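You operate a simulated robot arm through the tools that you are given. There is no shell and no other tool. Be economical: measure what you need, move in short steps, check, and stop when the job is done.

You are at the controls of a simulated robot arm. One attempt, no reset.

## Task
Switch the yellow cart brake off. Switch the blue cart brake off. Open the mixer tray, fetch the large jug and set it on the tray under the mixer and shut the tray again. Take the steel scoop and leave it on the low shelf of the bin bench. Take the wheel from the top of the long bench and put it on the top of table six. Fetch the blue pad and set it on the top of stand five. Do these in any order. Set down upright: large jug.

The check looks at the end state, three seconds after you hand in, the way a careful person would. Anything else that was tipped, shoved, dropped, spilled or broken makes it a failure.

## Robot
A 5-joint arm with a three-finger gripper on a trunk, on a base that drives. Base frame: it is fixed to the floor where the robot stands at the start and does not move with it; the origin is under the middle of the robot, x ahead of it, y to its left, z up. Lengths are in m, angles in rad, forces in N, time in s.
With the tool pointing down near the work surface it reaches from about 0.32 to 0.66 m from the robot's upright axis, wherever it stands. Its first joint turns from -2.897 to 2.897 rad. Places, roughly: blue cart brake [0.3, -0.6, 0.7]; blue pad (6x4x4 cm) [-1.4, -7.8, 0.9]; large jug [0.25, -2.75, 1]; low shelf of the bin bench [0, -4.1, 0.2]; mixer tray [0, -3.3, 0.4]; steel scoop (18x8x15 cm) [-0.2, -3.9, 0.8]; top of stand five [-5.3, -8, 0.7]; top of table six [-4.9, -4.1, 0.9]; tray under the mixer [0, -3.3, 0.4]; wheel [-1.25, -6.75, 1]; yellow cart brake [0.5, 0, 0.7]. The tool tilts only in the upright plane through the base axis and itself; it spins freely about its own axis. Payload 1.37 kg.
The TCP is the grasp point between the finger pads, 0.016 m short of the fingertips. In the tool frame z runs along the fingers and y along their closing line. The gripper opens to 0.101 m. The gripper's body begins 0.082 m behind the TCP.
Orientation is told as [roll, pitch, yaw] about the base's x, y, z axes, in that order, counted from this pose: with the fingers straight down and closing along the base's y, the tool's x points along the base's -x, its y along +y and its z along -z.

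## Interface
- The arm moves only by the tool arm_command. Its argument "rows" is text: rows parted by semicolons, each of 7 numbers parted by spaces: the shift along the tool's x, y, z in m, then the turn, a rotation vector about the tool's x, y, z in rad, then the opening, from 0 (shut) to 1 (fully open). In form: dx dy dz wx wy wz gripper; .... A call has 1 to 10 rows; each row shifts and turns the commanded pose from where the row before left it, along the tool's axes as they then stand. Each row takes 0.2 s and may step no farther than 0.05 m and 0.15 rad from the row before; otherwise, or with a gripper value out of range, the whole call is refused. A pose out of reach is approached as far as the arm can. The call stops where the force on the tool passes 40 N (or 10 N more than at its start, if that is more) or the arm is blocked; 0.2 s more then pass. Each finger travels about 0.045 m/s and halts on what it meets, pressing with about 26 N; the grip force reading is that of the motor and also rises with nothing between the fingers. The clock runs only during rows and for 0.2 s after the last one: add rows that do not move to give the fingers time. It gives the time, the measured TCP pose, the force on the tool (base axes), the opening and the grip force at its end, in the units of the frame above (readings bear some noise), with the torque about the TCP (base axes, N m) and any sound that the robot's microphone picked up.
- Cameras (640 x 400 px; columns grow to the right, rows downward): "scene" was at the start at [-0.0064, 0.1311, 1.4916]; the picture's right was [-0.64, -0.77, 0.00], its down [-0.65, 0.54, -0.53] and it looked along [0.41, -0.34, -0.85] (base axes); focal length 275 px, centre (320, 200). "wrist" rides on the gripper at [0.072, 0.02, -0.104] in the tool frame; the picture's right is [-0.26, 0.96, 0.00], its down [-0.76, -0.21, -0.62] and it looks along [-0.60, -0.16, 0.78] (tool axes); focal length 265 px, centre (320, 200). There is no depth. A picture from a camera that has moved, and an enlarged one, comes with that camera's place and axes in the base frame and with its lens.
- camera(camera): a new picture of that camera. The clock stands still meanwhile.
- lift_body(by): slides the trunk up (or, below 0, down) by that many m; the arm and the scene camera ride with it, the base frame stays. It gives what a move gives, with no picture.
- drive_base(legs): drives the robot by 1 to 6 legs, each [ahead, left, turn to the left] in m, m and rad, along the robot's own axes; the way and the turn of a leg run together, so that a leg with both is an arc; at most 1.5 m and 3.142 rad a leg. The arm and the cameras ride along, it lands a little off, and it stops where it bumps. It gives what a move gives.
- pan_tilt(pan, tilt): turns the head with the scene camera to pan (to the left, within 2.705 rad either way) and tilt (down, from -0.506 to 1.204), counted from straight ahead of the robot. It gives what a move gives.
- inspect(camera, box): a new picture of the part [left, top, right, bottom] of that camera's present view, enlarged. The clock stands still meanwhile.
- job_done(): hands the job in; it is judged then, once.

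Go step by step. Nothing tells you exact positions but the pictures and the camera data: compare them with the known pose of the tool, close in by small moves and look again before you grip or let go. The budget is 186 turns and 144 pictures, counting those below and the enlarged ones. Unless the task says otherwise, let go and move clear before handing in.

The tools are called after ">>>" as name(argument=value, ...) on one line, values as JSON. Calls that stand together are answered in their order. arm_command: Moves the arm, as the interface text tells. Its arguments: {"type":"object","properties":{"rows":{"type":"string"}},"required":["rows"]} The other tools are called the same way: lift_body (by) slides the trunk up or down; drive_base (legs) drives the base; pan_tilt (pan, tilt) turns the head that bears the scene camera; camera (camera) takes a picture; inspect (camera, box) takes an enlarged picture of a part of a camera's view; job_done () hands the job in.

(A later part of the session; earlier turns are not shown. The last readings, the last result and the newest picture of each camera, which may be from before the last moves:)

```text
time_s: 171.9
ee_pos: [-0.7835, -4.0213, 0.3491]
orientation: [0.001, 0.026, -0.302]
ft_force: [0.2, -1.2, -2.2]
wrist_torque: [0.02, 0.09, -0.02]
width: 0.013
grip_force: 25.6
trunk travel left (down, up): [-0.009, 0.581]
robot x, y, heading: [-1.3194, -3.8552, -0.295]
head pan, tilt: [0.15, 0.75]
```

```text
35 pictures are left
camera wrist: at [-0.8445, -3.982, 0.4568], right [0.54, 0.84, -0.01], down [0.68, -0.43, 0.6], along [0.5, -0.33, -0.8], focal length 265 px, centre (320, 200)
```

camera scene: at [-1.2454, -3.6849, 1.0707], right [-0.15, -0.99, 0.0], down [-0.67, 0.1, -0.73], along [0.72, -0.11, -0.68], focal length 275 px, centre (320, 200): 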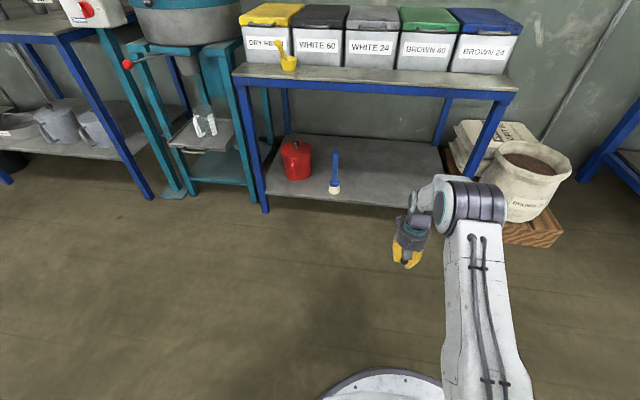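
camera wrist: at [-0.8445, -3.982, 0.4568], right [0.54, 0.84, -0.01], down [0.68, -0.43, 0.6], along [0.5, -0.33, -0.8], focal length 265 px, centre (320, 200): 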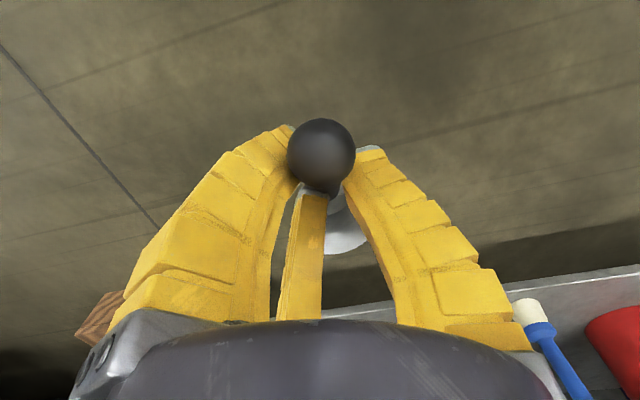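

Shelf front edge is at n≈0.84, z≈0.2, clear here. Raise a touch and move in over the shelf.

>>> arm_command(rows="0 0 -0.03 0 0 0 0; 0 0 0 0 0 0 0")

>>> drive_base(legs=[[0.35, 0, 0]])

>>> camera(camera="scene")

```text
time_s: 172.5
ee_pos: [-0.7819, -4.0204, 0.3793]
orientation: [-0.001, 0.028, -0.301]
ft_force: [-1.5, 0.9, -0.9]
wrist_torque: [0.06, 0.11, 0.0]
width: 0.013
grip_force: 26.5
trunk travel left (down, up): [-0.009, 0.581]
robot x, y, heading: [-1.3207, -3.8561, -0.293]
head pan, tilt: [0.15, 0.75]
```

```text
time_s: 174.8
ee_pos: [-0.4426, -4.1252, 0.3798]
orientation: [0.001, 0.027, -0.302]
ft_force: [-0.8, 0.0, -1.9]
wrist_torque: [0.02, 0.11, -0.02]
width: 0.0127
grip_force: 25.4
trunk travel left (down, up): [-0.009, 0.581]
robot x, y, heading: [-0.9803, -3.961, -0.294]
head pan, tilt: [0.15, 0.75]
```

```text
34 pictures are left
camera scene: at [-0.9052, -3.7891, 1.0707], right [-0.15, -0.99, 0.0], down [-0.67, 0.1, -0.73], along [0.72, -0.11, -0.68], focal length 275 px, centre (320, 200)
```

scene: 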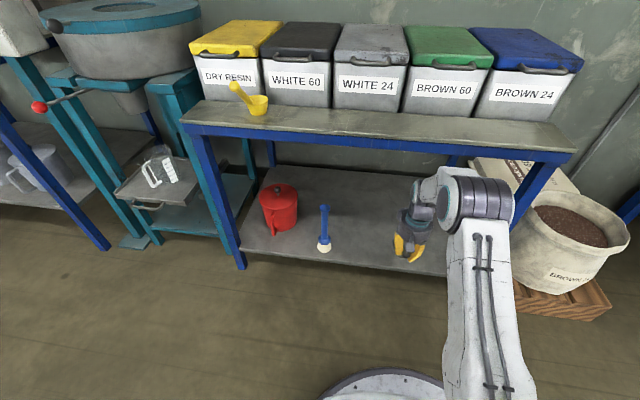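

>>> drive_base(legs=[[0.09, 0, 0]])

>>> arm_command(rows="0 0 0.02 0 0 0 0; 0 0 0.02 0 0 0 0; 0 0 0.01 0 0 0 0; 0 0 0.01 0 0 0 0")

>>> inspect(camera="scene", box=[360, 140, 480, 240])

```text
time_s: 175.9
ee_pos: [-0.357, -4.1506, 0.3805]
orientation: [0.0, 0.03, -0.298]
ft_force: [-0.7, 0.3, -0.8]
wrist_torque: [0.04, 0.07, -0.03]
width: 0.0128
grip_force: 25.7
trunk travel left (down, up): [-0.009, 0.581]
robot x, y, heading: [-0.8941, -3.9889, -0.29]
head pan, tilt: [0.15, 0.75]
```

```text
time_s: 176.9
ee_pos: [-0.358, -4.1513, 0.3184]
orientation: [0.001, 0.027, -0.3]
ft_force: [0.0, -0.2, -1.4]
wrist_torque: [0.04, 0.13, 0.0]
width: 0.0129
grip_force: 26.1
trunk travel left (down, up): [-0.009, 0.581]
robot x, y, heading: [-0.8952, -3.9865, -0.294]
head pan, tilt: [0.15, 0.75]
```

```text
4.00 times, centred on (420, 190) of scene
camera zoom: at [-0.8192, -3.8154, 1.0707], right [-0.15, -0.99, 0.0], down [-0.67, 0.1, -0.73], along [0.72, -0.11, -0.68], focal length 1100 px, centre (-80, 240)
```

zoom: 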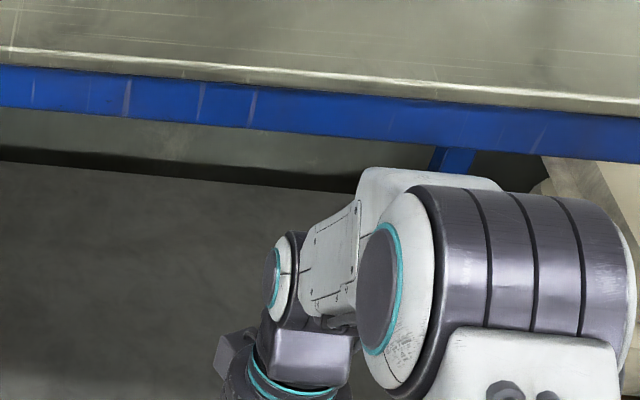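

Continue lowering in small steps until the cup touches the shelf.

>>> arm_command(rows="0 0 0.01 0 0 0 0; 0 0 0.01 0 0 0 0; 0 0 0.008 0 0 0 0; 0 0 0 0 0 0 0")

>>> camera(camera="scene")

```text
time_s: 177.9
ee_pos: [-0.359, -4.1495, 0.2916]
orientation: [0.0, 0.027, -0.3]
ft_force: [-0.9, -0.2, -1.0]
wrist_torque: [0.03, 0.11, -0.01]
width: 0.0125
grip_force: 26.2
trunk travel left (down, up): [-0.009, 0.581]
robot x, y, heading: [-0.8969, -3.988, -0.291]
head pan, tilt: [0.15, 0.75]
```

```text
32 pictures are left
camera scene: at [-0.8192, -3.8154, 1.0707], right [-0.15, -0.99, 0.0], down [-0.67, 0.1, -0.73], along [0.72, -0.11, -0.68], focal length 275 px, centre (320, 200)
```

scene: 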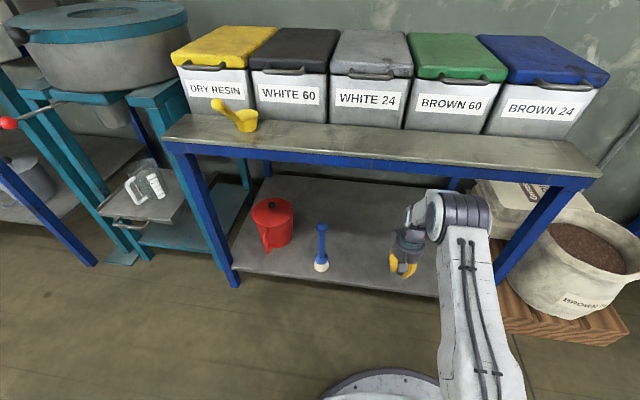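

>>> arm_command(rows="0 0 0.008 0 0 0 0; 0 0 0.008 0 0 0 0; 0 0 0.008 0 0 0 0; 0 0 0.006 0 0 0 0; 0 0 0 0 0 0 0")

>>> camera(camera="wrist")

```text
time_s: 179.1
ee_pos: [-0.3597, -4.1488, 0.263]
orientation: [0.001, 0.027, -0.301]
ft_force: [-5.4, 2.7, 18.9]
wrist_torque: [-0.16, -0.78, 0.09]
width: 0.0224
grip_force: 26.0
trunk travel left (down, up): [-0.009, 0.581]
robot x, y, heading: [-0.8967, -3.9868, -0.292]
head pan, tilt: [0.15, 0.75]
```

```text
31 pictures are left
camera wrist: at [-0.4203, -4.1102, 0.3705], right [0.54, 0.84, -0.01], down [0.68, -0.43, 0.6], along [0.5, -0.33, -0.8], focal length 265 px, centre (320, 200)
```

wrist: 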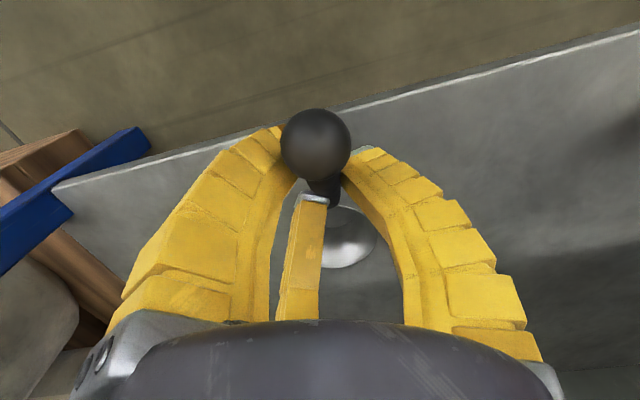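

Touching the shelf. Relieve and open.

>>> arm_command(rows="0 0 -0.003 0 0 0 0; 0 0 0 0 0 0 0.25; 0 0 0 0 0 0 0.35; 0 0 0 0 0 0 0.45; 0 0 0 0 0 0 0.6; 0 0 0 0 0 0 0.6; 0 0 0 0 0 0 0.6")

>>> camera(camera="wrist")

```text
time_s: 180.7
ee_pos: [-0.3608, -4.1509, 0.2648]
orientation: [-0.002, 0.029, -0.301]
ft_force: [-0.4, -0.4, -0.5]
wrist_torque: [0.05, 0.03, 0.0]
width: 0.0643
grip_force: 2.6
trunk travel left (down, up): [-0.009, 0.581]
robot x, y, heading: [-0.8946, -3.9879, -0.298]
head pan, tilt: [0.15, 0.75]
```

```text
30 pictures are left
camera wrist: at [-0.4196, -4.1111, 0.3724], right [0.54, 0.84, -0.01], down [0.68, -0.43, 0.6], along [0.5, -0.33, -0.8], focal length 265 px, centre (320, 200)
```

wrist: 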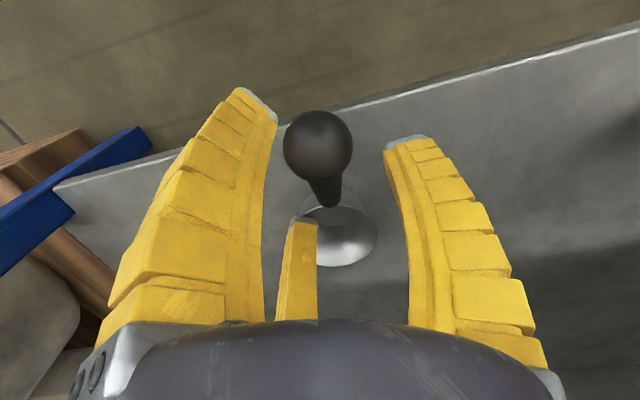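

>>> arm_command(rows="0 0 -0.03 0 0 0 0.6; 0 0 -0.03 0 0 0 0.6; 0 0 -0.03 0 0 0 0.6; 0 0 -0.02 0 0 0 0.6")

>>> drive_base(legs=[[-0.5, 0, 0]])

>>> camera(camera="scene")

```text
time_s: 181.7
ee_pos: [-0.3548, -4.152, 0.3738]
orientation: [0.001, 0.031, -0.302]
ft_force: [0.4, -0.1, -0.3]
wrist_torque: [0.0, 0.02, -0.02]
width: 0.064
grip_force: 2.5
trunk travel left (down, up): [-0.009, 0.581]
robot x, y, heading: [-0.8939, -3.9865, -0.298]
head pan, tilt: [0.15, 0.75]
```

```text
time_s: 184.6
ee_pos: [-0.826, -4.0091, 0.3733]
orientation: [0.0, 0.03, -0.307]
ft_force: [-0.1, -0.8, 0.4]
wrist_torque: [0.0, 0.02, 0.02]
width: 0.0638
grip_force: 2.6
trunk travel left (down, up): [-0.009, 0.581]
robot x, y, heading: [-1.3664, -3.8399, -0.302]
head pan, tilt: [0.15, 0.75]
```

```text
29 pictures are left
camera scene: at [-1.2886, -3.671, 1.0707], right [-0.15, -0.99, 0.0], down [-0.67, 0.1, -0.73], along [0.72, -0.11, -0.68], focal length 275 px, centre (320, 200)
```

scene: 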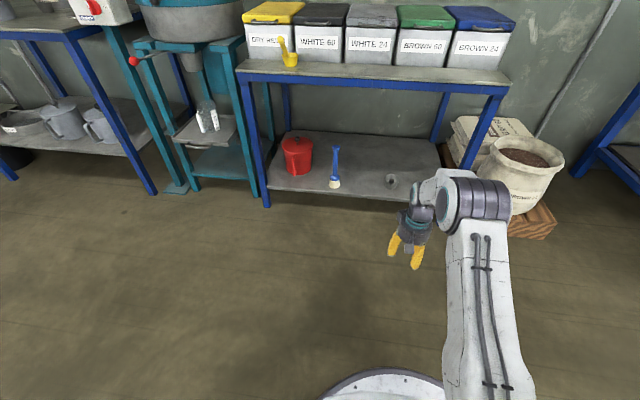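

Scoop rests on the low shelf. Now travel along the aisle to the long bench for the wheel.

>>> lift_body(by=0.4)

>>> drive_base(legs=[[-0.1, -1.3, 0], [0, -1.0, 0]])

>>> pan_tilt(pan=-0.2, tilt=0.45)

>>> camera(camera="scene")

```text
time_s: 188.5
ee_pos: [-0.8257, -4.0107, 0.7733]
orientation: [-0.001, 0.027, -0.307]
ft_force: [-0.7, 0.2, -0.1]
wrist_torque: [0.04, 0.0, 0.01]
width: 0.0642
grip_force: 2.9
trunk travel left (down, up): [-0.409, 0.181]
robot x, y, heading: [-1.363, -3.8389, -0.298]
head pan, tilt: [0.15, 0.75]
```

```text
time_s: 199.7
ee_pos: [-1.585, -6.1613, 0.7733]
orientation: [0.0, 0.027, -0.305]
ft_force: [0.9, -0.8, -0.9]
wrist_torque: [0.01, -0.04, -0.03]
width: 0.0639
grip_force: 2.1
trunk travel left (down, up): [-0.409, 0.181]
robot x, y, heading: [-2.1226, -5.9983, -0.297]
head pan, tilt: [0.15, 0.75]
```

```text
time_s: 200.6
ee_pos: [-1.5851, -6.161, 0.7739]
orientation: [0.0, 0.027, -0.301]
ft_force: [0.3, 0.6, 0.1]
wrist_torque: [-0.03, 0.02, -0.01]
width: 0.0641
grip_force: 2.3
trunk travel left (down, up): [-0.409, 0.181]
robot x, y, heading: [-2.1212, -6.0005, -0.294]
head pan, tilt: [-0.201, 0.45]
```

```text
28 pictures are left
camera scene: at [-2.049, -5.8556, 1.497], right [-0.48, -0.88, 0.0], down [-0.38, 0.21, -0.9], along [0.79, -0.43, -0.44], focal length 275 px, centre (320, 200)
```

scene: 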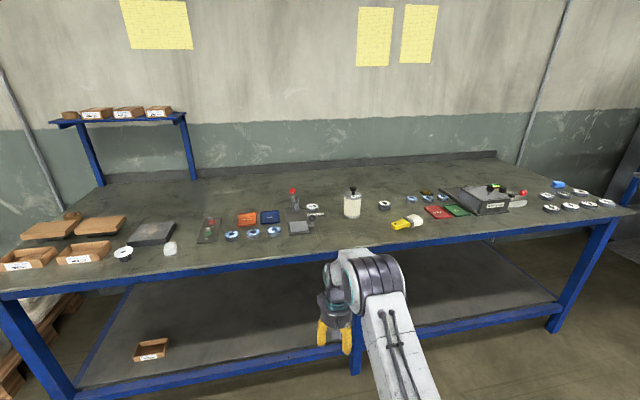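

>>> inspect(camera="scene", box=[270, 170, 530, 250])

>>> inspect(camera="scene", box=[100, 180, 330, 280])

```text
2.46 times, centred on (400, 210) of scene
camera zoom: at [-2.049, -5.8556, 1.497], right [-0.48, -0.88, 0.0], down [-0.38, 0.21, -0.9], along [0.79, -0.43, -0.44], focal length 677 px, centre (123, 175)
```

zoom: 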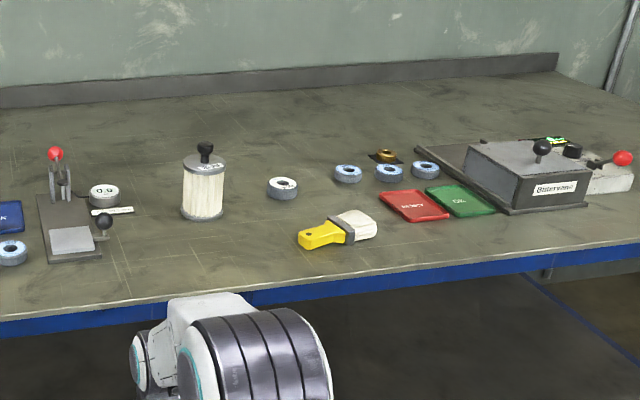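

```text
2.78 times, centred on (215, 230) of scene
camera zoom: at [-2.049, -5.8556, 1.497], right [-0.48, -0.88, 0.0], down [-0.38, 0.21, -0.9], along [0.79, -0.43, -0.44], focal length 765 px, centre (612, 116)
```

zoom: 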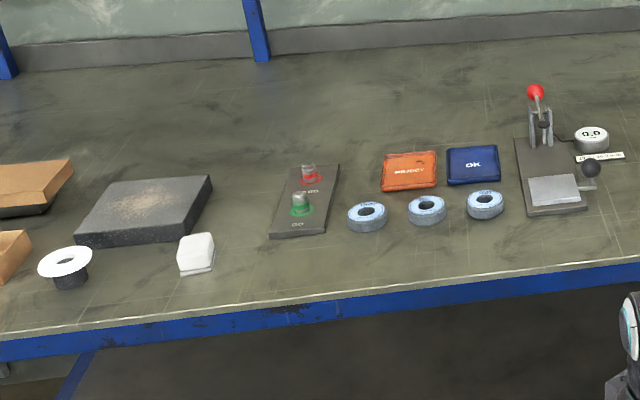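

>>> lift_body(by=0.17)

>>> drive_base(legs=[[0.1, -0.62, 0]])

>>> pan_tilt(pan=0.1, tilt=0.65)

>>> camera(camera="scene")

>>> inspect(camera="scene", box=[250, 130, 450, 250])

```text
time_s: 202.5
ee_pos: [-1.5846, -6.1603, 0.9435]
orientation: [0.0, 0.03, -0.304]
ft_force: [0.3, 0.3, -0.5]
wrist_torque: [0.02, 0.01, -0.04]
width: 0.0643
grip_force: 2.7
trunk travel left (down, up): [-0.579, 0.011]
robot x, y, heading: [-2.123, -5.9961, -0.301]
head pan, tilt: [-0.201, 0.45]
```

```text
time_s: 206.0
ee_pos: [-1.6699, -6.7835, 0.9434]
orientation: [0.001, 0.028, -0.298]
ft_force: [0.2, -0.2, -0.1]
wrist_torque: [0.02, -0.05, 0.01]
width: 0.0641
grip_force: 2.4
trunk travel left (down, up): [-0.579, 0.011]
robot x, y, heading: [-2.2064, -6.6186, -0.294]
head pan, tilt: [-0.201, 0.45]
```

```text
time_s: 206.8
ee_pos: [-1.6701, -6.7818, 0.9445]
orientation: [0.0, 0.028, -0.297]
ft_force: [0.1, 0.7, -0.8]
wrist_torque: [-0.04, 0.0, -0.02]
width: 0.0642
grip_force: 3.0
trunk travel left (down, up): [-0.579, 0.011]
robot x, y, heading: [-2.2113, -6.6199, -0.294]
head pan, tilt: [0.099, 0.649]
```

```text
25 pictures are left
camera scene: at [-2.131, -6.4522, 1.6493], right [-0.19, -0.98, 0.0], down [-0.59, 0.12, -0.8], along [0.78, -0.15, -0.6], focal length 275 px, centre (320, 200)
```

scene: 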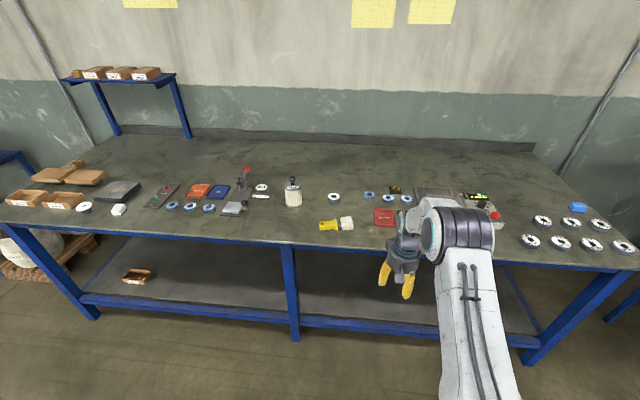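

```text
3.20 times, centred on (350, 190) of scene
camera zoom: at [-2.131, -6.4522, 1.6493], right [-0.19, -0.98, 0.0], down [-0.59, 0.12, -0.8], along [0.78, -0.15, -0.6], focal length 880 px, centre (224, 232)
```

zoom: 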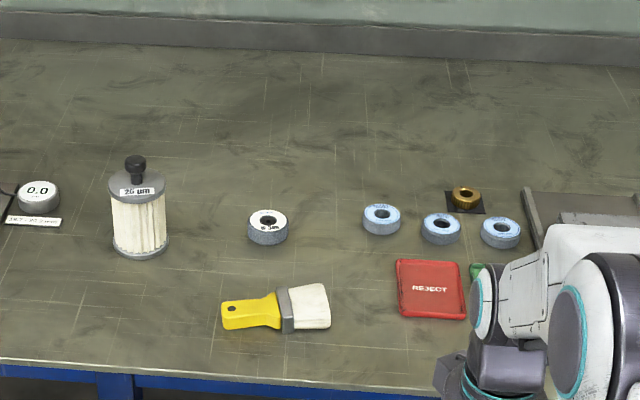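

The lone wheel (labelled, ~6 cm across) triangulates to about [-1.152, -6.705, 0.89], matching the given place. Approach above it with the gripper open.

>>> arm_command(rows="0 0 -0.03 0 0 0 0.95; 0 0 -0.02 0 0 0 0.95; 0 0 0 0 0 0 0.95; 0 0 0 0 0 0 0.95")

>>> drive_base(legs=[[0, 0.227, 0], [0.44, 0, 0]])

>>> camera(camera="wrist")

```text
time_s: 207.8
ee_pos: [-1.6696, -6.7819, 0.9931]
orientation: [0.0, 0.029, -0.299]
ft_force: [0.0, -0.6, -0.3]
wrist_torque: [-0.02, 0.02, 0.03]
width: 0.0962
grip_force: 0.2
trunk travel left (down, up): [-0.579, 0.011]
robot x, y, heading: [-2.2121, -6.6197, -0.299]
head pan, tilt: [0.099, 0.649]
```

```text
time_s: 211.8
ee_pos: [-1.1853, -6.6937, 0.9946]
orientation: [-0.001, 0.031, -0.307]
ft_force: [0.2, -0.2, -1.0]
wrist_torque: [0.02, 0.02, 0.01]
width: 0.0961
grip_force: 0.2
trunk travel left (down, up): [-0.579, 0.011]
robot x, y, heading: [-1.7263, -6.5242, -0.306]
head pan, tilt: [0.099, 0.649]
```

```text
23 pictures are left
camera wrist: at [-1.2452, -6.6539, 1.1004], right [0.54, 0.84, -0.01], down [0.68, -0.43, 0.6], along [0.5, -0.33, -0.8], focal length 265 px, centre (320, 200)
```

wrist: 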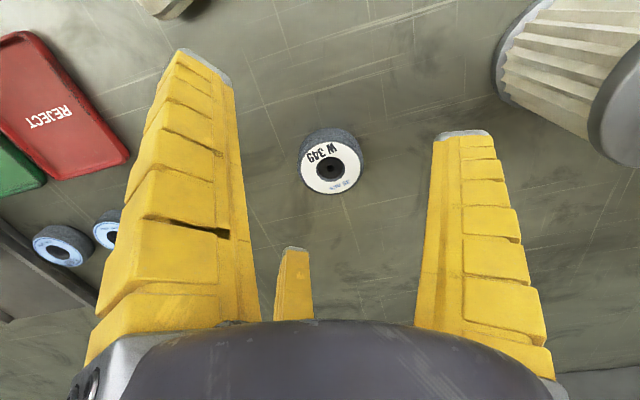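

>>> drive_base(legs=[[0.043, -0.003, 0]])

>>> lift_body(by=-0.085)

>>> camera(camera="wrist")

```text
time_s: 212.7
ee_pos: [-1.1453, -6.7098, 0.9931]
orientation: [0.0, 0.029, -0.308]
ft_force: [0.6, 0.2, -0.7]
wrist_torque: [0.05, 0.03, 0.0]
width: 0.0965
grip_force: 1.1
trunk travel left (down, up): [-0.579, 0.011]
robot x, y, heading: [-1.6827, -6.5424, -0.306]
head pan, tilt: [0.099, 0.649]
```

```text
time_s: 213.9
ee_pos: [-1.1461, -6.7077, 0.9074]
orientation: [0.0, 0.028, -0.309]
ft_force: [0.1, 1.8, -0.4]
wrist_torque: [-0.03, -0.01, 0.0]
width: 0.0962
grip_force: 0.3
trunk travel left (down, up): [-0.494, 0.096]
robot x, y, heading: [-1.6867, -6.5399, -0.304]
head pan, tilt: [0.099, 0.649]
```

```text
22 pictures are left
camera wrist: at [-1.2063, -6.6696, 1.0157], right [0.54, 0.84, -0.01], down [0.67, -0.43, 0.6], along [0.5, -0.33, -0.8], focal length 265 px, centre (320, 200)
```

wrist: 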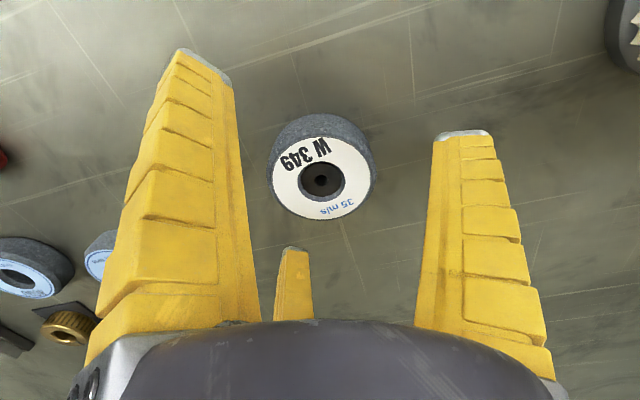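

>>> arm_command(rows="0 0 0.007 0 0 0 0.95; 0 0 0.006 0 0 0 0.95; 0 0 0 0 0 0 0.4; 0 0 0 0 0 0 0.4; 0 0 0 0 0 0 0.4; 0 0 0 0 0 0 0.4; 0 0 0 0 0 0 0.4")

>>> lift_body(by=0.09)

>>> camera(camera="wrist")

```text
time_s: 215.5
ee_pos: [-1.1459, -6.7098, 0.8953]
orientation: [-0.001, 0.029, -0.309]
ft_force: [0.6, 1.2, 1.3]
wrist_torque: [0.03, 0.07, -0.01]
width: 0.0563
grip_force: 25.8
trunk travel left (down, up): [-0.494, 0.096]
robot x, y, heading: [-1.6798, -6.5427, -0.302]
head pan, tilt: [0.099, 0.649]
```

```text
time_s: 216.7
ee_pos: [-1.1459, -6.7093, 0.9846]
orientation: [-0.001, 0.029, -0.309]
ft_force: [0.2, 0.7, -0.6]
wrist_torque: [0.0, 0.03, -0.03]
width: 0.0559
grip_force: 25.7
trunk travel left (down, up): [-0.584, 0.006]
robot x, y, heading: [-1.6807, -6.537, -0.31]
head pan, tilt: [0.099, 0.649]
```

```text
21 pictures are left
camera wrist: at [-1.2062, -6.6696, 1.0923], right [0.54, 0.84, -0.01], down [0.67, -0.43, 0.6], along [0.5, -0.33, -0.8], focal length 265 px, centre (320, 200)
```

wrist: 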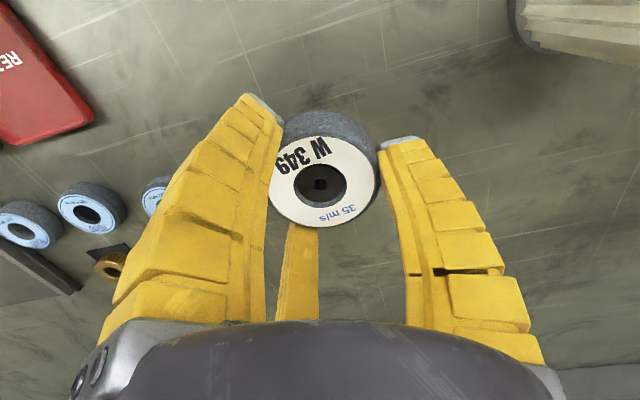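

Wheel held (5.6 cm). Back away from the bench, turn around and head toward table six.

>>> drive_base(legs=[[-0.65, 0, 0], [0, 0, 3.14], [0.6, -1.35, 0]])

>>> pan_tilt(pan=0.0, tilt=0.4)

>>> camera(camera="scene")

```text
time_s: 234.5
ee_pos: [-2.9666, -4.6977, 0.9849]
orientation: [0.0, 0.03, 2.798]
ft_force: [0.3, 0.0, -2.0]
wrist_torque: [0.0, 0.02, 0.0]
width: 0.0558
grip_force: 25.5
trunk travel left (down, up): [-0.584, 0.006]
robot x, y, heading: [-2.437, -4.8906, 2.805]
head pan, tilt: [0.099, 0.649]
```

```text
time_s: 235.3
ee_pos: [-2.9673, -4.6983, 0.9851]
orientation: [-0.001, 0.03, 2.797]
ft_force: [-0.6, 0.1, -1.3]
wrist_torque: [0.01, 0.02, -0.03]
width: 0.0558
grip_force: 26.2
trunk travel left (down, up): [-0.584, 0.006]
robot x, y, heading: [-2.4313, -4.8797, 2.799]
head pan, tilt: [0.0, 0.4]
```

```text
20 pictures are left
camera scene: at [-2.5231, -5.0389, 1.6767], right [0.33, 0.94, 0.0], down [0.37, -0.13, -0.92], along [-0.87, 0.31, -0.39], focal length 275 px, centre (320, 200)
```

scene: 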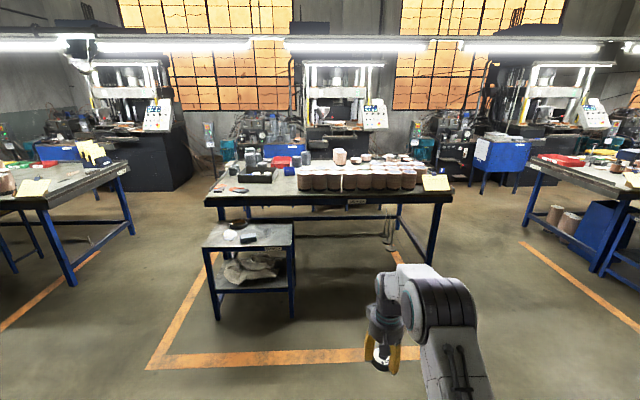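

>>> inspect(camera="scene", box=[195, 130, 465, 250])

```text
2.37 times, centred on (330, 190) of scene
camera zoom: at [-2.5231, -5.0389, 1.6767], right [0.33, 0.94, 0.0], down [0.37, -0.13, -0.92], along [-0.87, 0.31, -0.39], focal length 652 px, centre (296, 224)
```

zoom: 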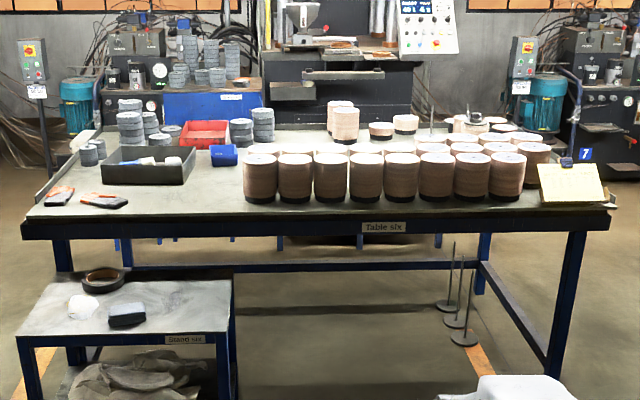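

This is table six ("Table six" label), with "Stand six" in front-left. A free spot lies front-left of the cups near n≈-2.9, w≈-5.74. I'll swing the arm left first, then approach partway and look.

>>> arm_command(rows="0.002 0.04 -0.003 0 0 0 0.4; 0.002 0.04 -0.003 0 0 0 0.4; 0.002 0.04 -0.003 0 0 0 0.4; 0.002 0.04 -0.003 0 0 0 0.4; 0.002 0.04 -0.003 0 0 0 0.4; 0.002 0.04 -0.003 0 0 0 0.4; 0.002 0.04 -0.003 0 0 0 0.4; 0.001 0.04 -0.003 0 0 0 0.4; 0 0 0 0 0 0 0.4")

>>> drive_base(legs=[[1.1, 0.04, 0.04]])

>>> pan_tilt(pan=0.1, tilt=0.75)

>>> camera(camera="scene")

```text
time_s: 237.3
ee_pos: [-3.0625, -5.0044, 1.0089]
orientation: [-0.013, 0.021, 2.797]
ft_force: [-0.7, -0.1, -1.7]
wrist_torque: [-0.01, -0.01, 0.02]
width: 0.0556
grip_force: 26.5
trunk travel left (down, up): [-0.584, 0.006]
robot x, y, heading: [-2.4353, -4.8851, 2.806]
head pan, tilt: [0.0, 0.4]
```

```text
time_s: 242.9
ee_pos: [-4.1174, -4.7289, 1.0093]
orientation: [-0.012, 0.021, 2.843]
ft_force: [-0.1, -0.3, -2.2]
wrist_torque: [0.01, -0.03, -0.03]
width: 0.0558
grip_force: 25.9
trunk travel left (down, up): [-0.584, 0.006]
robot x, y, heading: [-3.491, -4.5799, 2.851]
head pan, tilt: [0.0, 0.4]
```

```text
time_s: 243.8
ee_pos: [-4.1161, -4.728, 1.0088]
orientation: [-0.014, 0.021, 2.842]
ft_force: [-0.9, -0.2, -2.2]
wrist_torque: [0.01, -0.01, 0.06]
width: 0.0556
grip_force: 25.9
trunk travel left (down, up): [-0.584, 0.006]
robot x, y, heading: [-3.4957, -4.5824, 2.851]
head pan, tilt: [0.099, 0.75]
```

```text
18 pictures are left
camera scene: at [-3.5684, -4.7495, 1.6457], right [0.19, 0.98, 0.0], down [0.67, -0.13, -0.73], along [-0.72, 0.14, -0.68], focal length 275 px, centre (320, 200)
```

scene: 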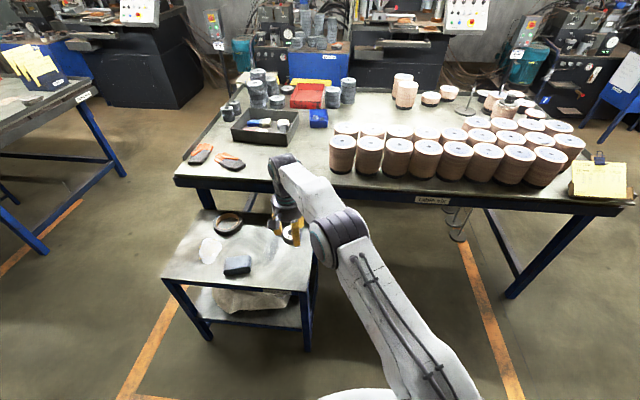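

Table top z≈0.852. To keep the base clear of Stand six I'll reach further left with the arm, then drive in to the right of the stand.

>>> arm_command(rows="0.03 0.032 0 0 0 0 0.4; 0.03 0.032 0 0 0 0 0.4; 0.03 0.033 0 0 0 0 0.4; 0.03 0.033 0 0 0 0 0.4; 0 0 0 0 0 0 0.4")

>>> drive_base(legs=[[0, -0.107, 0], [0.42, 0, 0]])

>>> camera(camera="scene")

```text
time_s: 245.0
ee_pos: [-4.0417, -4.8886, 1.0089]
orientation: [-0.017, 0.016, 2.842]
ft_force: [-0.8, 0.1, -1.5]
wrist_torque: [0.01, 0.02, -0.02]
width: 0.0553
grip_force: 26.4
trunk travel left (down, up): [-0.584, 0.006]
robot x, y, heading: [-3.4912, -4.5783, 2.85]
head pan, tilt: [0.099, 0.75]
```

```text
time_s: 248.4
ee_pos: [-4.4233, -4.6579, 1.008]
orientation: [-0.017, 0.014, 2.841]
ft_force: [0.0, 0.8, -1.9]
wrist_torque: [-0.04, -0.03, 0.01]
width: 0.0557
grip_force: 25.8
trunk travel left (down, up): [-0.584, 0.006]
robot x, y, heading: [-3.8778, -4.3526, 2.843]
head pan, tilt: [0.099, 0.75]
```

```text
17 pictures are left
camera scene: at [-3.9499, -4.5208, 1.6456], right [0.2, 0.98, 0.0], down [0.67, -0.13, -0.73], along [-0.72, 0.14, -0.68], focal length 275 px, centre (320, 200)
```

scene: 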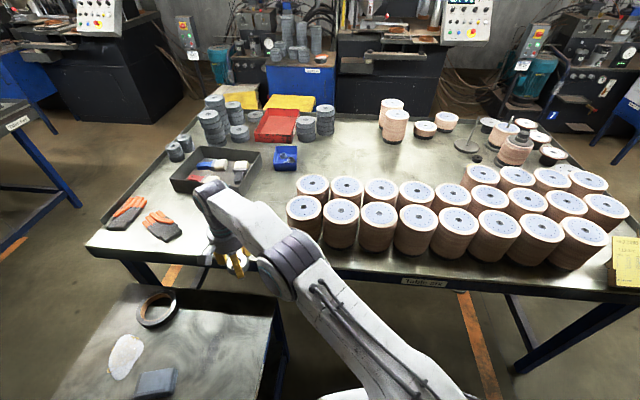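

>>> drive_base(legs=[[0.21, 0.015, 0]])

>>> lift_body(by=-0.1)

>>> camera(camera="wrist")

```text
time_s: 250.0
ee_pos: [-4.6277, -4.6085, 1.008]
orientation: [-0.018, 0.016, 2.835]
ft_force: [-0.7, 0.3, -2.0]
wrist_torque: [-0.04, -0.05, -0.03]
width: 0.0558
grip_force: 25.6
trunk travel left (down, up): [-0.584, 0.006]
robot x, y, heading: [-4.0733, -4.3042, 2.839]
head pan, tilt: [0.099, 0.75]
```

```text
time_s: 251.3
ee_pos: [-4.6264, -4.6101, 0.9096]
orientation: [-0.017, 0.013, 2.835]
ft_force: [0.1, 0.0, -0.4]
wrist_torque: [0.0, 0.03, -0.01]
width: 0.0556
grip_force: 26.4
trunk travel left (down, up): [-0.484, 0.106]
robot x, y, heading: [-4.0726, -4.3077, 2.836]
head pan, tilt: [0.099, 0.75]
```

```text
16 pictures are left
camera wrist: at [-4.5659, -4.6507, 1.015], right [-0.54, -0.84, -0.02], down [-0.67, 0.42, 0.61], along [-0.51, 0.35, -0.79], focal length 265 px, centre (320, 200)
```

wrist: 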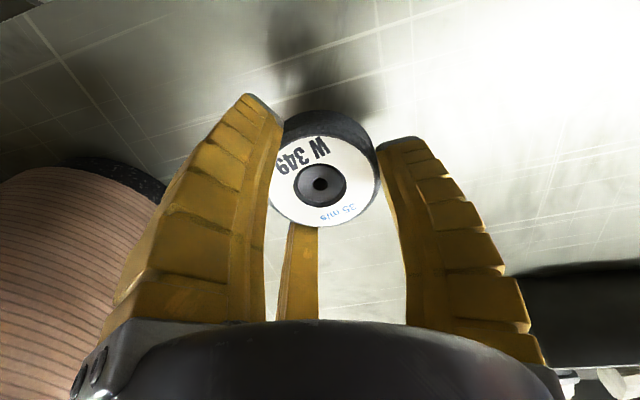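

>>> arm_command(rows="0 0 0.012 0 0 0 0.4; 0 0 0.01 0 0 0 0.4; 0 0 0.006 0 0 0 0.4; 0 0 0.005 0 0 0 0.4; 0 0 0.005 0 0 0 0.4; 0 0 0 0 0 0 0.4")

```text
time_s: 252.7
ee_pos: [-4.6252, -4.6094, 0.8754]
orientation: [-0.011, 0.008, 2.835]
ft_force: [-1.2, 0.8, 28.6]
wrist_torque: [-0.16, 0.19, -0.06]
width: 0.0568
grip_force: 25.9
trunk travel left (down, up): [-0.484, 0.106]
robot x, y, heading: [-4.0741, -4.305, 2.837]
head pan, tilt: [0.099, 0.75]
```

Contact at the expected height. Relieve, open slightly, and rise.

>>> arm_command(rows="0 0 -0.003 0 0 0 0.4; 0 0 0 0 0 0 0.65; 0 0 0 0 0 0 0.7; 0 0 0 0 0 0 0.7; 0 0 -0.03 0 0 0 0.7; 0 0 -0.03 0 0 0 0.7")

>>> lift_body(by=0.1)

>>> camera(camera="wrist")

```text
time_s: 254.1
ee_pos: [-4.6261, -4.609, 0.9321]
orientation: [-0.02, 0.014, 2.833]
ft_force: [-1.0, 0.6, 0.1]
wrist_torque: [-0.01, 0.03, 0.0]
width: 0.0734
grip_force: 2.2
trunk travel left (down, up): [-0.484, 0.106]
robot x, y, heading: [-4.0756, -4.3054, 2.847]
head pan, tilt: [0.099, 0.75]
```

```text
time_s: 255.5
ee_pos: [-4.6265, -4.6092, 1.0328]
orientation: [-0.02, 0.016, 2.835]
ft_force: [-0.6, 0.0, 0.7]
wrist_torque: [0.04, 0.0, 0.0]
width: 0.0736
grip_force: 2.4
trunk travel left (down, up): [-0.584, 0.006]
robot x, y, heading: [-4.079, -4.3031, 2.835]
head pan, tilt: [0.099, 0.75]
```

```text
15 pictures are left
camera wrist: at [-4.5662, -4.6511, 1.1383], right [-0.54, -0.84, -0.02], down [-0.67, 0.42, 0.61], along [-0.51, 0.35, -0.79], focal length 265 px, centre (320, 200)
```

wrist: 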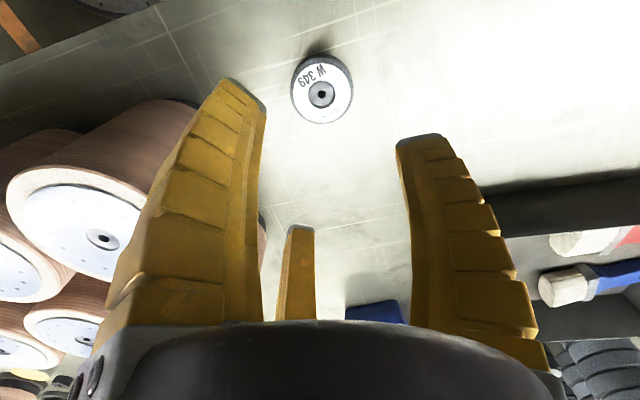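

Wheel stands on table six. Back out, recentre the arm, turn round and go to the right end of the long bench for the blue pad.

>>> drive_base(legs=[[-0.9, 0, 0]])

>>> arm_command(rows="-0.013 -0.045 0 0 0 0 0.7; -0.013 -0.045 0 0 0 0 0.7; -0.013 -0.045 0 0 0 0 0.7; -0.013 -0.045 0 0 0 0 0.7; -0.013 -0.045 0 0 0 0 0.7; -0.013 -0.045 0 0 0 0 0.7; -0.013 -0.045 0 0 0 0 0.7; -0.013 -0.045 0 0 0 0 0.7; -0.013 -0.045 0 0 0 0 0.7; -0.013 -0.045 0 0 0 0 0.7")

>>> drive_base(legs=[[0, 0, -3.14], [0.7, -1.25, 0], [0.5, -1.2, 0]])

>>> pan_tilt(pan=0.1, tilt=0.6)

>>> camera(camera="scene")

```text
time_s: 260.2
ee_pos: [-3.7521, -4.8797, 1.033]
orientation: [-0.017, 0.014, 2.85]
ft_force: [-0.3, -0.4, -0.8]
wrist_torque: [-0.01, -0.03, -0.05]
width: 0.0736
grip_force: 2.3
trunk travel left (down, up): [-0.584, 0.006]
robot x, y, heading: [-3.2098, -4.5666, 2.859]
head pan, tilt: [0.099, 0.75]
```

```text
time_s: 262.4
ee_pos: [-3.7507, -4.4114, 1.0384]
orientation: [0.001, 0.016, 2.854]
ft_force: [0.0, 0.6, -0.2]
wrist_torque: [-0.03, -0.01, 0.0]
width: 0.0735
grip_force: 1.9
trunk travel left (down, up): [-0.584, 0.006]
robot x, y, heading: [-3.2094, -4.5642, 2.857]
head pan, tilt: [0.099, 0.75]
```

```text
time_s: 283.0
ee_pos: [-2.1296, -7.3987, 1.0388]
orientation: [0.001, 0.015, -0.272]
ft_force: [0.2, -0.2, -0.4]
wrist_torque: [-0.02, 0.0, -0.01]
width: 0.0735
grip_force: 2.6
trunk travel left (down, up): [-0.584, 0.006]
robot x, y, heading: [-2.6768, -7.2517, -0.266]
head pan, tilt: [0.099, 0.75]
```

```text
time_s: 283.7
ee_pos: [-2.1306, -7.3977, 1.039]
orientation: [0.0, 0.016, -0.271]
ft_force: [0.4, 0.3, 0.4]
wrist_torque: [0.0, -0.02, -0.04]
width: 0.0736
grip_force: 2.6
trunk travel left (down, up): [-0.584, 0.006]
robot x, y, heading: [-2.6723, -7.2545, -0.262]
head pan, tilt: [0.099, 0.6]
```

```text
14 pictures are left
camera scene: at [-2.5984, -7.0838, 1.6585], right [-0.17, -0.99, 0.0], down [-0.56, 0.09, -0.82], along [0.81, -0.14, -0.57], focal length 275 px, centre (320, 200)
```

scene: 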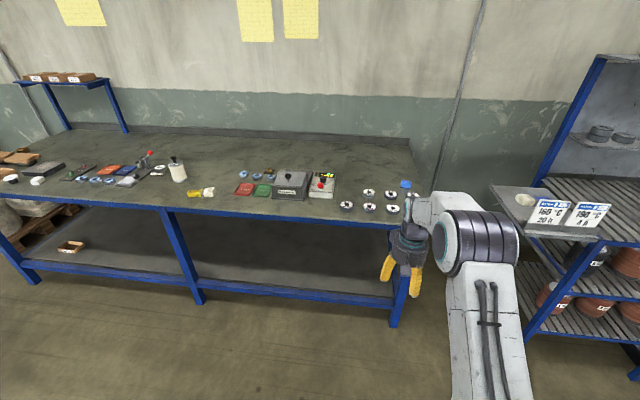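

>>> drive_base(legs=[[0.3, -0.17, 0], [0.44, 0, 0]])

>>> camera(camera="wrist")

```text
time_s: 288.3
ee_pos: [-1.4524, -7.7719, 1.0382]
orientation: [0.002, 0.015, -0.283]
ft_force: [1.0, 0.0, 0.3]
wrist_torque: [0.0, 0.01, 0.0]
width: 0.0733
grip_force: 2.3
trunk travel left (down, up): [-0.584, 0.006]
robot x, y, heading: [-1.9968, -7.6192, -0.282]
head pan, tilt: [0.099, 0.6]
```

```text
13 pictures are left
camera wrist: at [-1.5151, -7.7338, 1.1453], right [0.52, 0.85, 0.0], down [0.68, -0.41, 0.61], along [0.52, -0.32, -0.79], focal length 265 px, centre (320, 200)
```

wrist: 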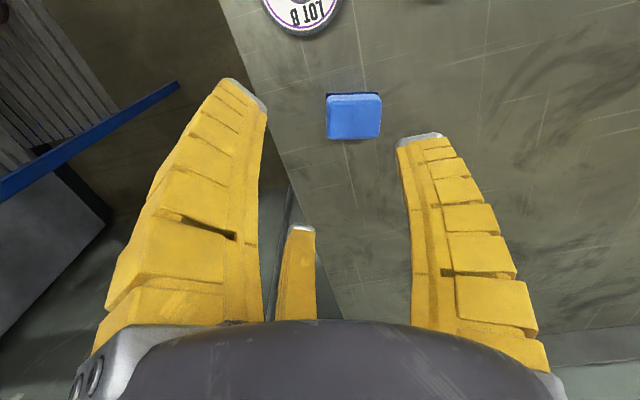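

Pad seen at about [-1.42, -7.755]; its sides are turned ~15° from the gripper. Rotate, open wider, centre and lower partway.

>>> arm_command(rows="0 0 0 0 0 0.134 0.95; 0 0 0 0 0 0.133 0.95; 0 0 0 0 0 0 0.95")

>>> drive_base(legs=[[0.024, 0.025, 0]])

>>> lift_body(by=-0.09)

>>> camera(camera="wrist")

```text
time_s: 289.1
ee_pos: [-1.4537, -7.7722, 1.0389]
orientation: [-0.003, 0.013, -0.552]
ft_force: [-0.1, 0.0, -0.8]
wrist_torque: [0.01, -0.02, 0.01]
width: 0.0966
grip_force: 0.1
trunk travel left (down, up): [-0.584, 0.006]
robot x, y, heading: [-1.9947, -7.6214, -0.28]
head pan, tilt: [0.099, 0.6]
```

```text
time_s: 289.9
ee_pos: [-1.4429, -7.7687, 1.0403]
orientation: [-0.002, 0.014, -0.558]
ft_force: [0.1, 0.6, 0.4]
wrist_torque: [0.02, -0.05, -0.02]
width: 0.0963
grip_force: 0.5
trunk travel left (down, up): [-0.584, 0.006]
robot x, y, heading: [-1.9857, -7.6123, -0.288]
head pan, tilt: [0.099, 0.6]
stopped in leg 1: the robot was blocked; the commanded pose is now the measured one
```

```text
time_s: 291.2
ee_pos: [-1.4409, -7.7676, 0.949]
orientation: [-0.003, 0.015, -0.56]
ft_force: [-0.2, 0.0, -0.4]
wrist_torque: [-0.04, -0.01, 0.0]
width: 0.0966
grip_force: 0.1
trunk travel left (down, up): [-0.494, 0.096]
robot x, y, heading: [-1.9845, -7.6118, -0.291]
head pan, tilt: [0.099, 0.6]
```

```text
12 pictures are left
camera wrist: at [-1.4915, -7.7129, 1.0559], right [0.74, 0.68, -0.01], down [0.54, -0.58, 0.61], along [0.41, -0.45, -0.79], focal length 265 px, centre (320, 200)
```

wrist: 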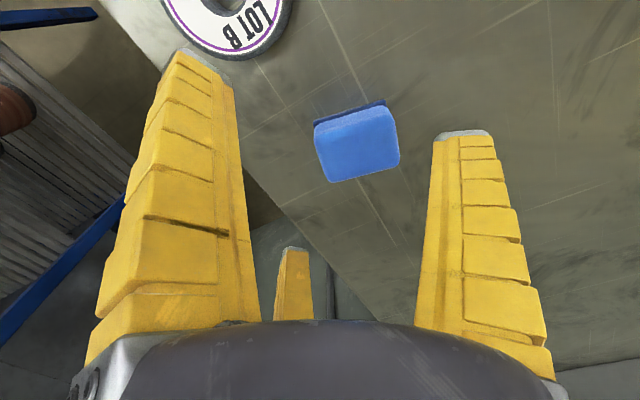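

The base touched something, so I'll use the arm only from here. Shift 2.4 cm to centre on the pad and lower.

>>> arm_command(rows="-0.0106 0.0215 0 0 0 0 0.95; 0 0 0.025 0 0 0 0.95; 0 0 0 0 0 0 0.95")

>>> camera(camera="wrist")

```text
time_s: 292.0
ee_pos: [-1.4218, -7.7553, 0.9246]
orientation: [-0.002, 0.013, -0.56]
ft_force: [0.6, 0.1, -0.1]
wrist_torque: [0.0, 0.01, 0.06]
width: 0.0965
grip_force: 0.5
trunk travel left (down, up): [-0.494, 0.096]
robot x, y, heading: [-1.9827, -7.6143, -0.292]
head pan, tilt: [0.099, 0.6]
```

```text
11 pictures are left
camera wrist: at [-1.4706, -7.7009, 1.0322], right [0.74, 0.68, -0.01], down [0.54, -0.58, 0.61], along [0.41, -0.45, -0.79], focal length 265 px, centre (320, 200)
```

wrist: 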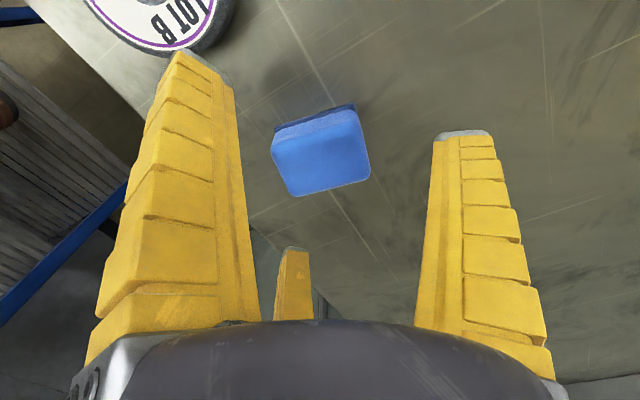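

>>> arm_command(rows="0 0 0 0 0 0 0.75; 0 0 0 0 0 0 0.75; 0 0 0.015 0 0 0 0.75; 0 0 0.015 0 0 0 0.75; 0 0 0 0 0 0 0.2; 0 0 0 0 0 0 0.2; 0 0 0 0 0 0 0.2; 0 0 0 0 0 0 0.2; 0 0 0 0 0 0 0.2")

>>> lift_body(by=0.09)

>>> camera(camera="wrist")

```text
time_s: 294.0
ee_pos: [-1.4211, -7.7537, 0.8951]
orientation: [-0.004, 0.011, -0.557]
ft_force: [0.0, 0.2, 3.7]
wrist_torque: [0.06, -0.09, 0.0]
width: 0.041
grip_force: 26.1
trunk travel left (down, up): [-0.494, 0.096]
robot x, y, heading: [-1.9845, -7.6145, -0.288]
head pan, tilt: [0.099, 0.6]
```

```text
time_s: 295.2
ee_pos: [-1.4223, -7.7544, 0.9835]
orientation: [-0.006, 0.014, -0.557]
ft_force: [-1.1, 0.1, 0.1]
wrist_torque: [0.01, -0.01, -0.01]
width: 0.0403
grip_force: 25.8
trunk travel left (down, up): [-0.584, 0.006]
robot x, y, heading: [-1.9842, -7.6145, -0.288]
head pan, tilt: [0.099, 0.6]
```

```text
10 pictures are left
camera wrist: at [-1.4712, -7.7003, 1.0906], right [0.74, 0.68, -0.01], down [0.54, -0.58, 0.61], along [0.41, -0.45, -0.79], focal length 265 px, centre (320, 200)
```

wrist: 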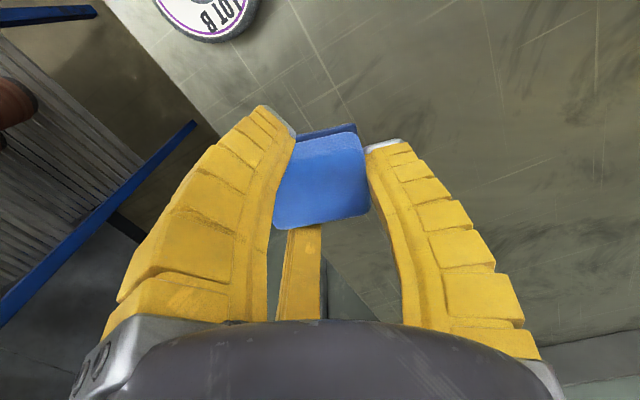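

Pad held. Back off, turn round, and look toward stand five.

>>> drive_base(legs=[[-0.75, 0, 0], [0, 0, 3.14], [0.5, 0, 0]])

>>> pan_tilt(pan=0.45, tilt=0.45)

>>> camera(camera="scene")

```text
time_s: 309.3
ee_pos: [-3.761, -7.1702, 0.9845]
orientation: [-0.005, 0.015, 2.632]
ft_force: [-0.7, -0.1, -1.1]
wrist_torque: [-0.02, -0.03, -0.01]
width: 0.0398
grip_force: 26.3
trunk travel left (down, up): [-0.584, 0.006]
robot x, y, heading: [-3.1923, -7.285, 2.907]
head pan, tilt: [0.099, 0.6]
```

```text
time_s: 310.1
ee_pos: [-3.7607, -7.1709, 0.9859]
orientation: [-0.005, 0.014, 2.63]
ft_force: [0.0, 0.3, -0.7]
wrist_torque: [-0.01, 0.04, -0.01]
width: 0.04
grip_force: 26.0
trunk travel left (down, up): [-0.584, 0.006]
robot x, y, heading: [-3.1929, -7.2837, 2.902]
head pan, tilt: [0.45, 0.45]
```

```text
9 pictures are left
camera scene: at [-3.2639, -7.4897, 1.6721], right [-0.21, 0.98, 0.0], down [0.43, 0.09, -0.9], along [-0.88, -0.19, -0.44], focal length 275 px, centre (320, 200)
```

scene: 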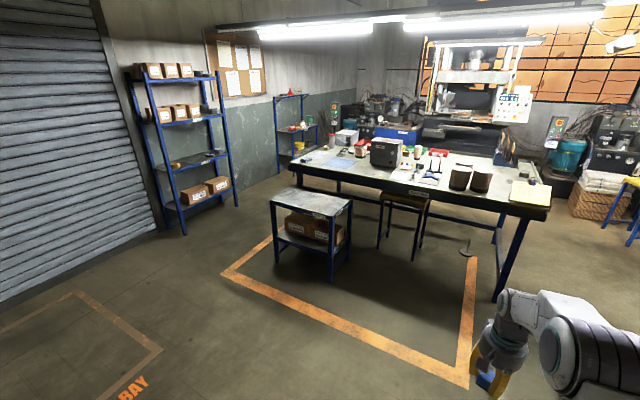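

Stand five is clear on top, around [-5.14, -7.98]. Drive up to it.

>>> drive_base(legs=[[0.3, 1.159, -0.056], [0.55, 0, 0]])

>>> pan_tilt(pan=0.1, tilt=0.7)

>>> camera(camera="scene")

```text
time_s: 318.9
ee_pos: [-4.8746, -8.0242, 0.9843]
orientation: [-0.007, 0.013, 2.596]
ft_force: [-0.4, 0.1, -0.4]
wrist_torque: [-0.02, 0.0, -0.02]
width: 0.0402
grip_force: 25.7
trunk travel left (down, up): [-0.584, 0.006]
robot x, y, heading: [-4.3127, -8.1587, 2.87]
head pan, tilt: [0.45, 0.45]
```

```text
time_s: 319.8
ee_pos: [-4.8753, -8.024, 0.9841]
orientation: [-0.004, 0.015, 2.596]
ft_force: [-1.1, 0.1, 0.2]
wrist_torque: [0.02, 0.0, 0.02]
width: 0.04
grip_force: 26.1
trunk travel left (down, up): [-0.584, 0.006]
robot x, y, heading: [-4.3107, -8.1594, 2.868]
head pan, tilt: [0.099, 0.7]
```

```text
8 pictures are left
camera scene: at [-4.3843, -8.3302, 1.6499], right [0.17, 0.98, 0.0], down [0.63, -0.11, -0.77], along [-0.75, 0.13, -0.64], focal length 275 px, centre (320, 200)
```

scene: 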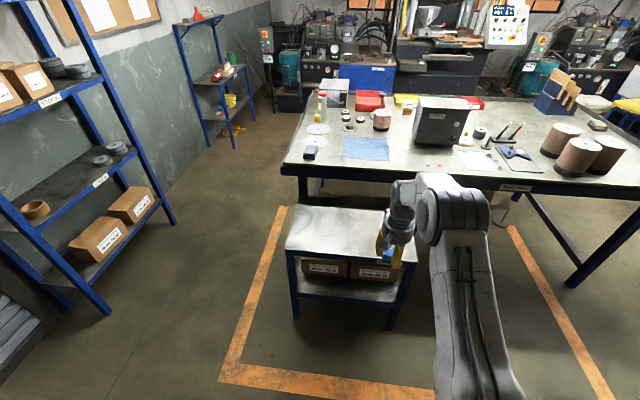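

Stand five's top: z≈0.61, centre ≈[-5.31, -8.0]. Move over it and lower.

>>> drive_base(legs=[[0.0, 0.08, 0], [0.39, 0, 0]])

>>> lift_body(by=-0.27)

>>> camera(camera="wrist")

```text
time_s: 322.9
ee_pos: [-5.2669, -7.9939, 0.9838]
orientation: [-0.005, 0.015, 2.595]
ft_force: [0.0, -0.1, 0.2]
wrist_torque: [0.0, -0.01, 0.03]
width: 0.0402
grip_force: 25.7
trunk travel left (down, up): [-0.584, 0.006]
robot x, y, heading: [-4.7049, -8.1344, 2.866]
head pan, tilt: [0.099, 0.7]
```

```text
time_s: 325.6
ee_pos: [-5.2672, -7.9941, 0.7154]
orientation: [-0.006, 0.015, 2.593]
ft_force: [0.6, -0.8, 0.3]
wrist_torque: [0.0, 0.01, 0.0]
width: 0.0401
grip_force: 26.0
trunk travel left (down, up): [-0.314, 0.276]
robot x, y, heading: [-4.7067, -8.1318, 2.868]
head pan, tilt: [0.099, 0.7]
```

```text
7 pictures are left
camera wrist: at [-5.218, -8.0484, 0.8208], right [-0.73, -0.68, -0.01], down [-0.55, 0.57, 0.61], along [-0.41, 0.45, -0.79], focal length 265 px, centre (320, 200)
```

wrist: 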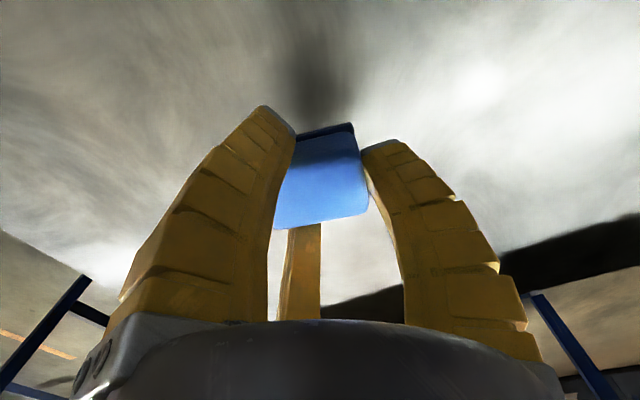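

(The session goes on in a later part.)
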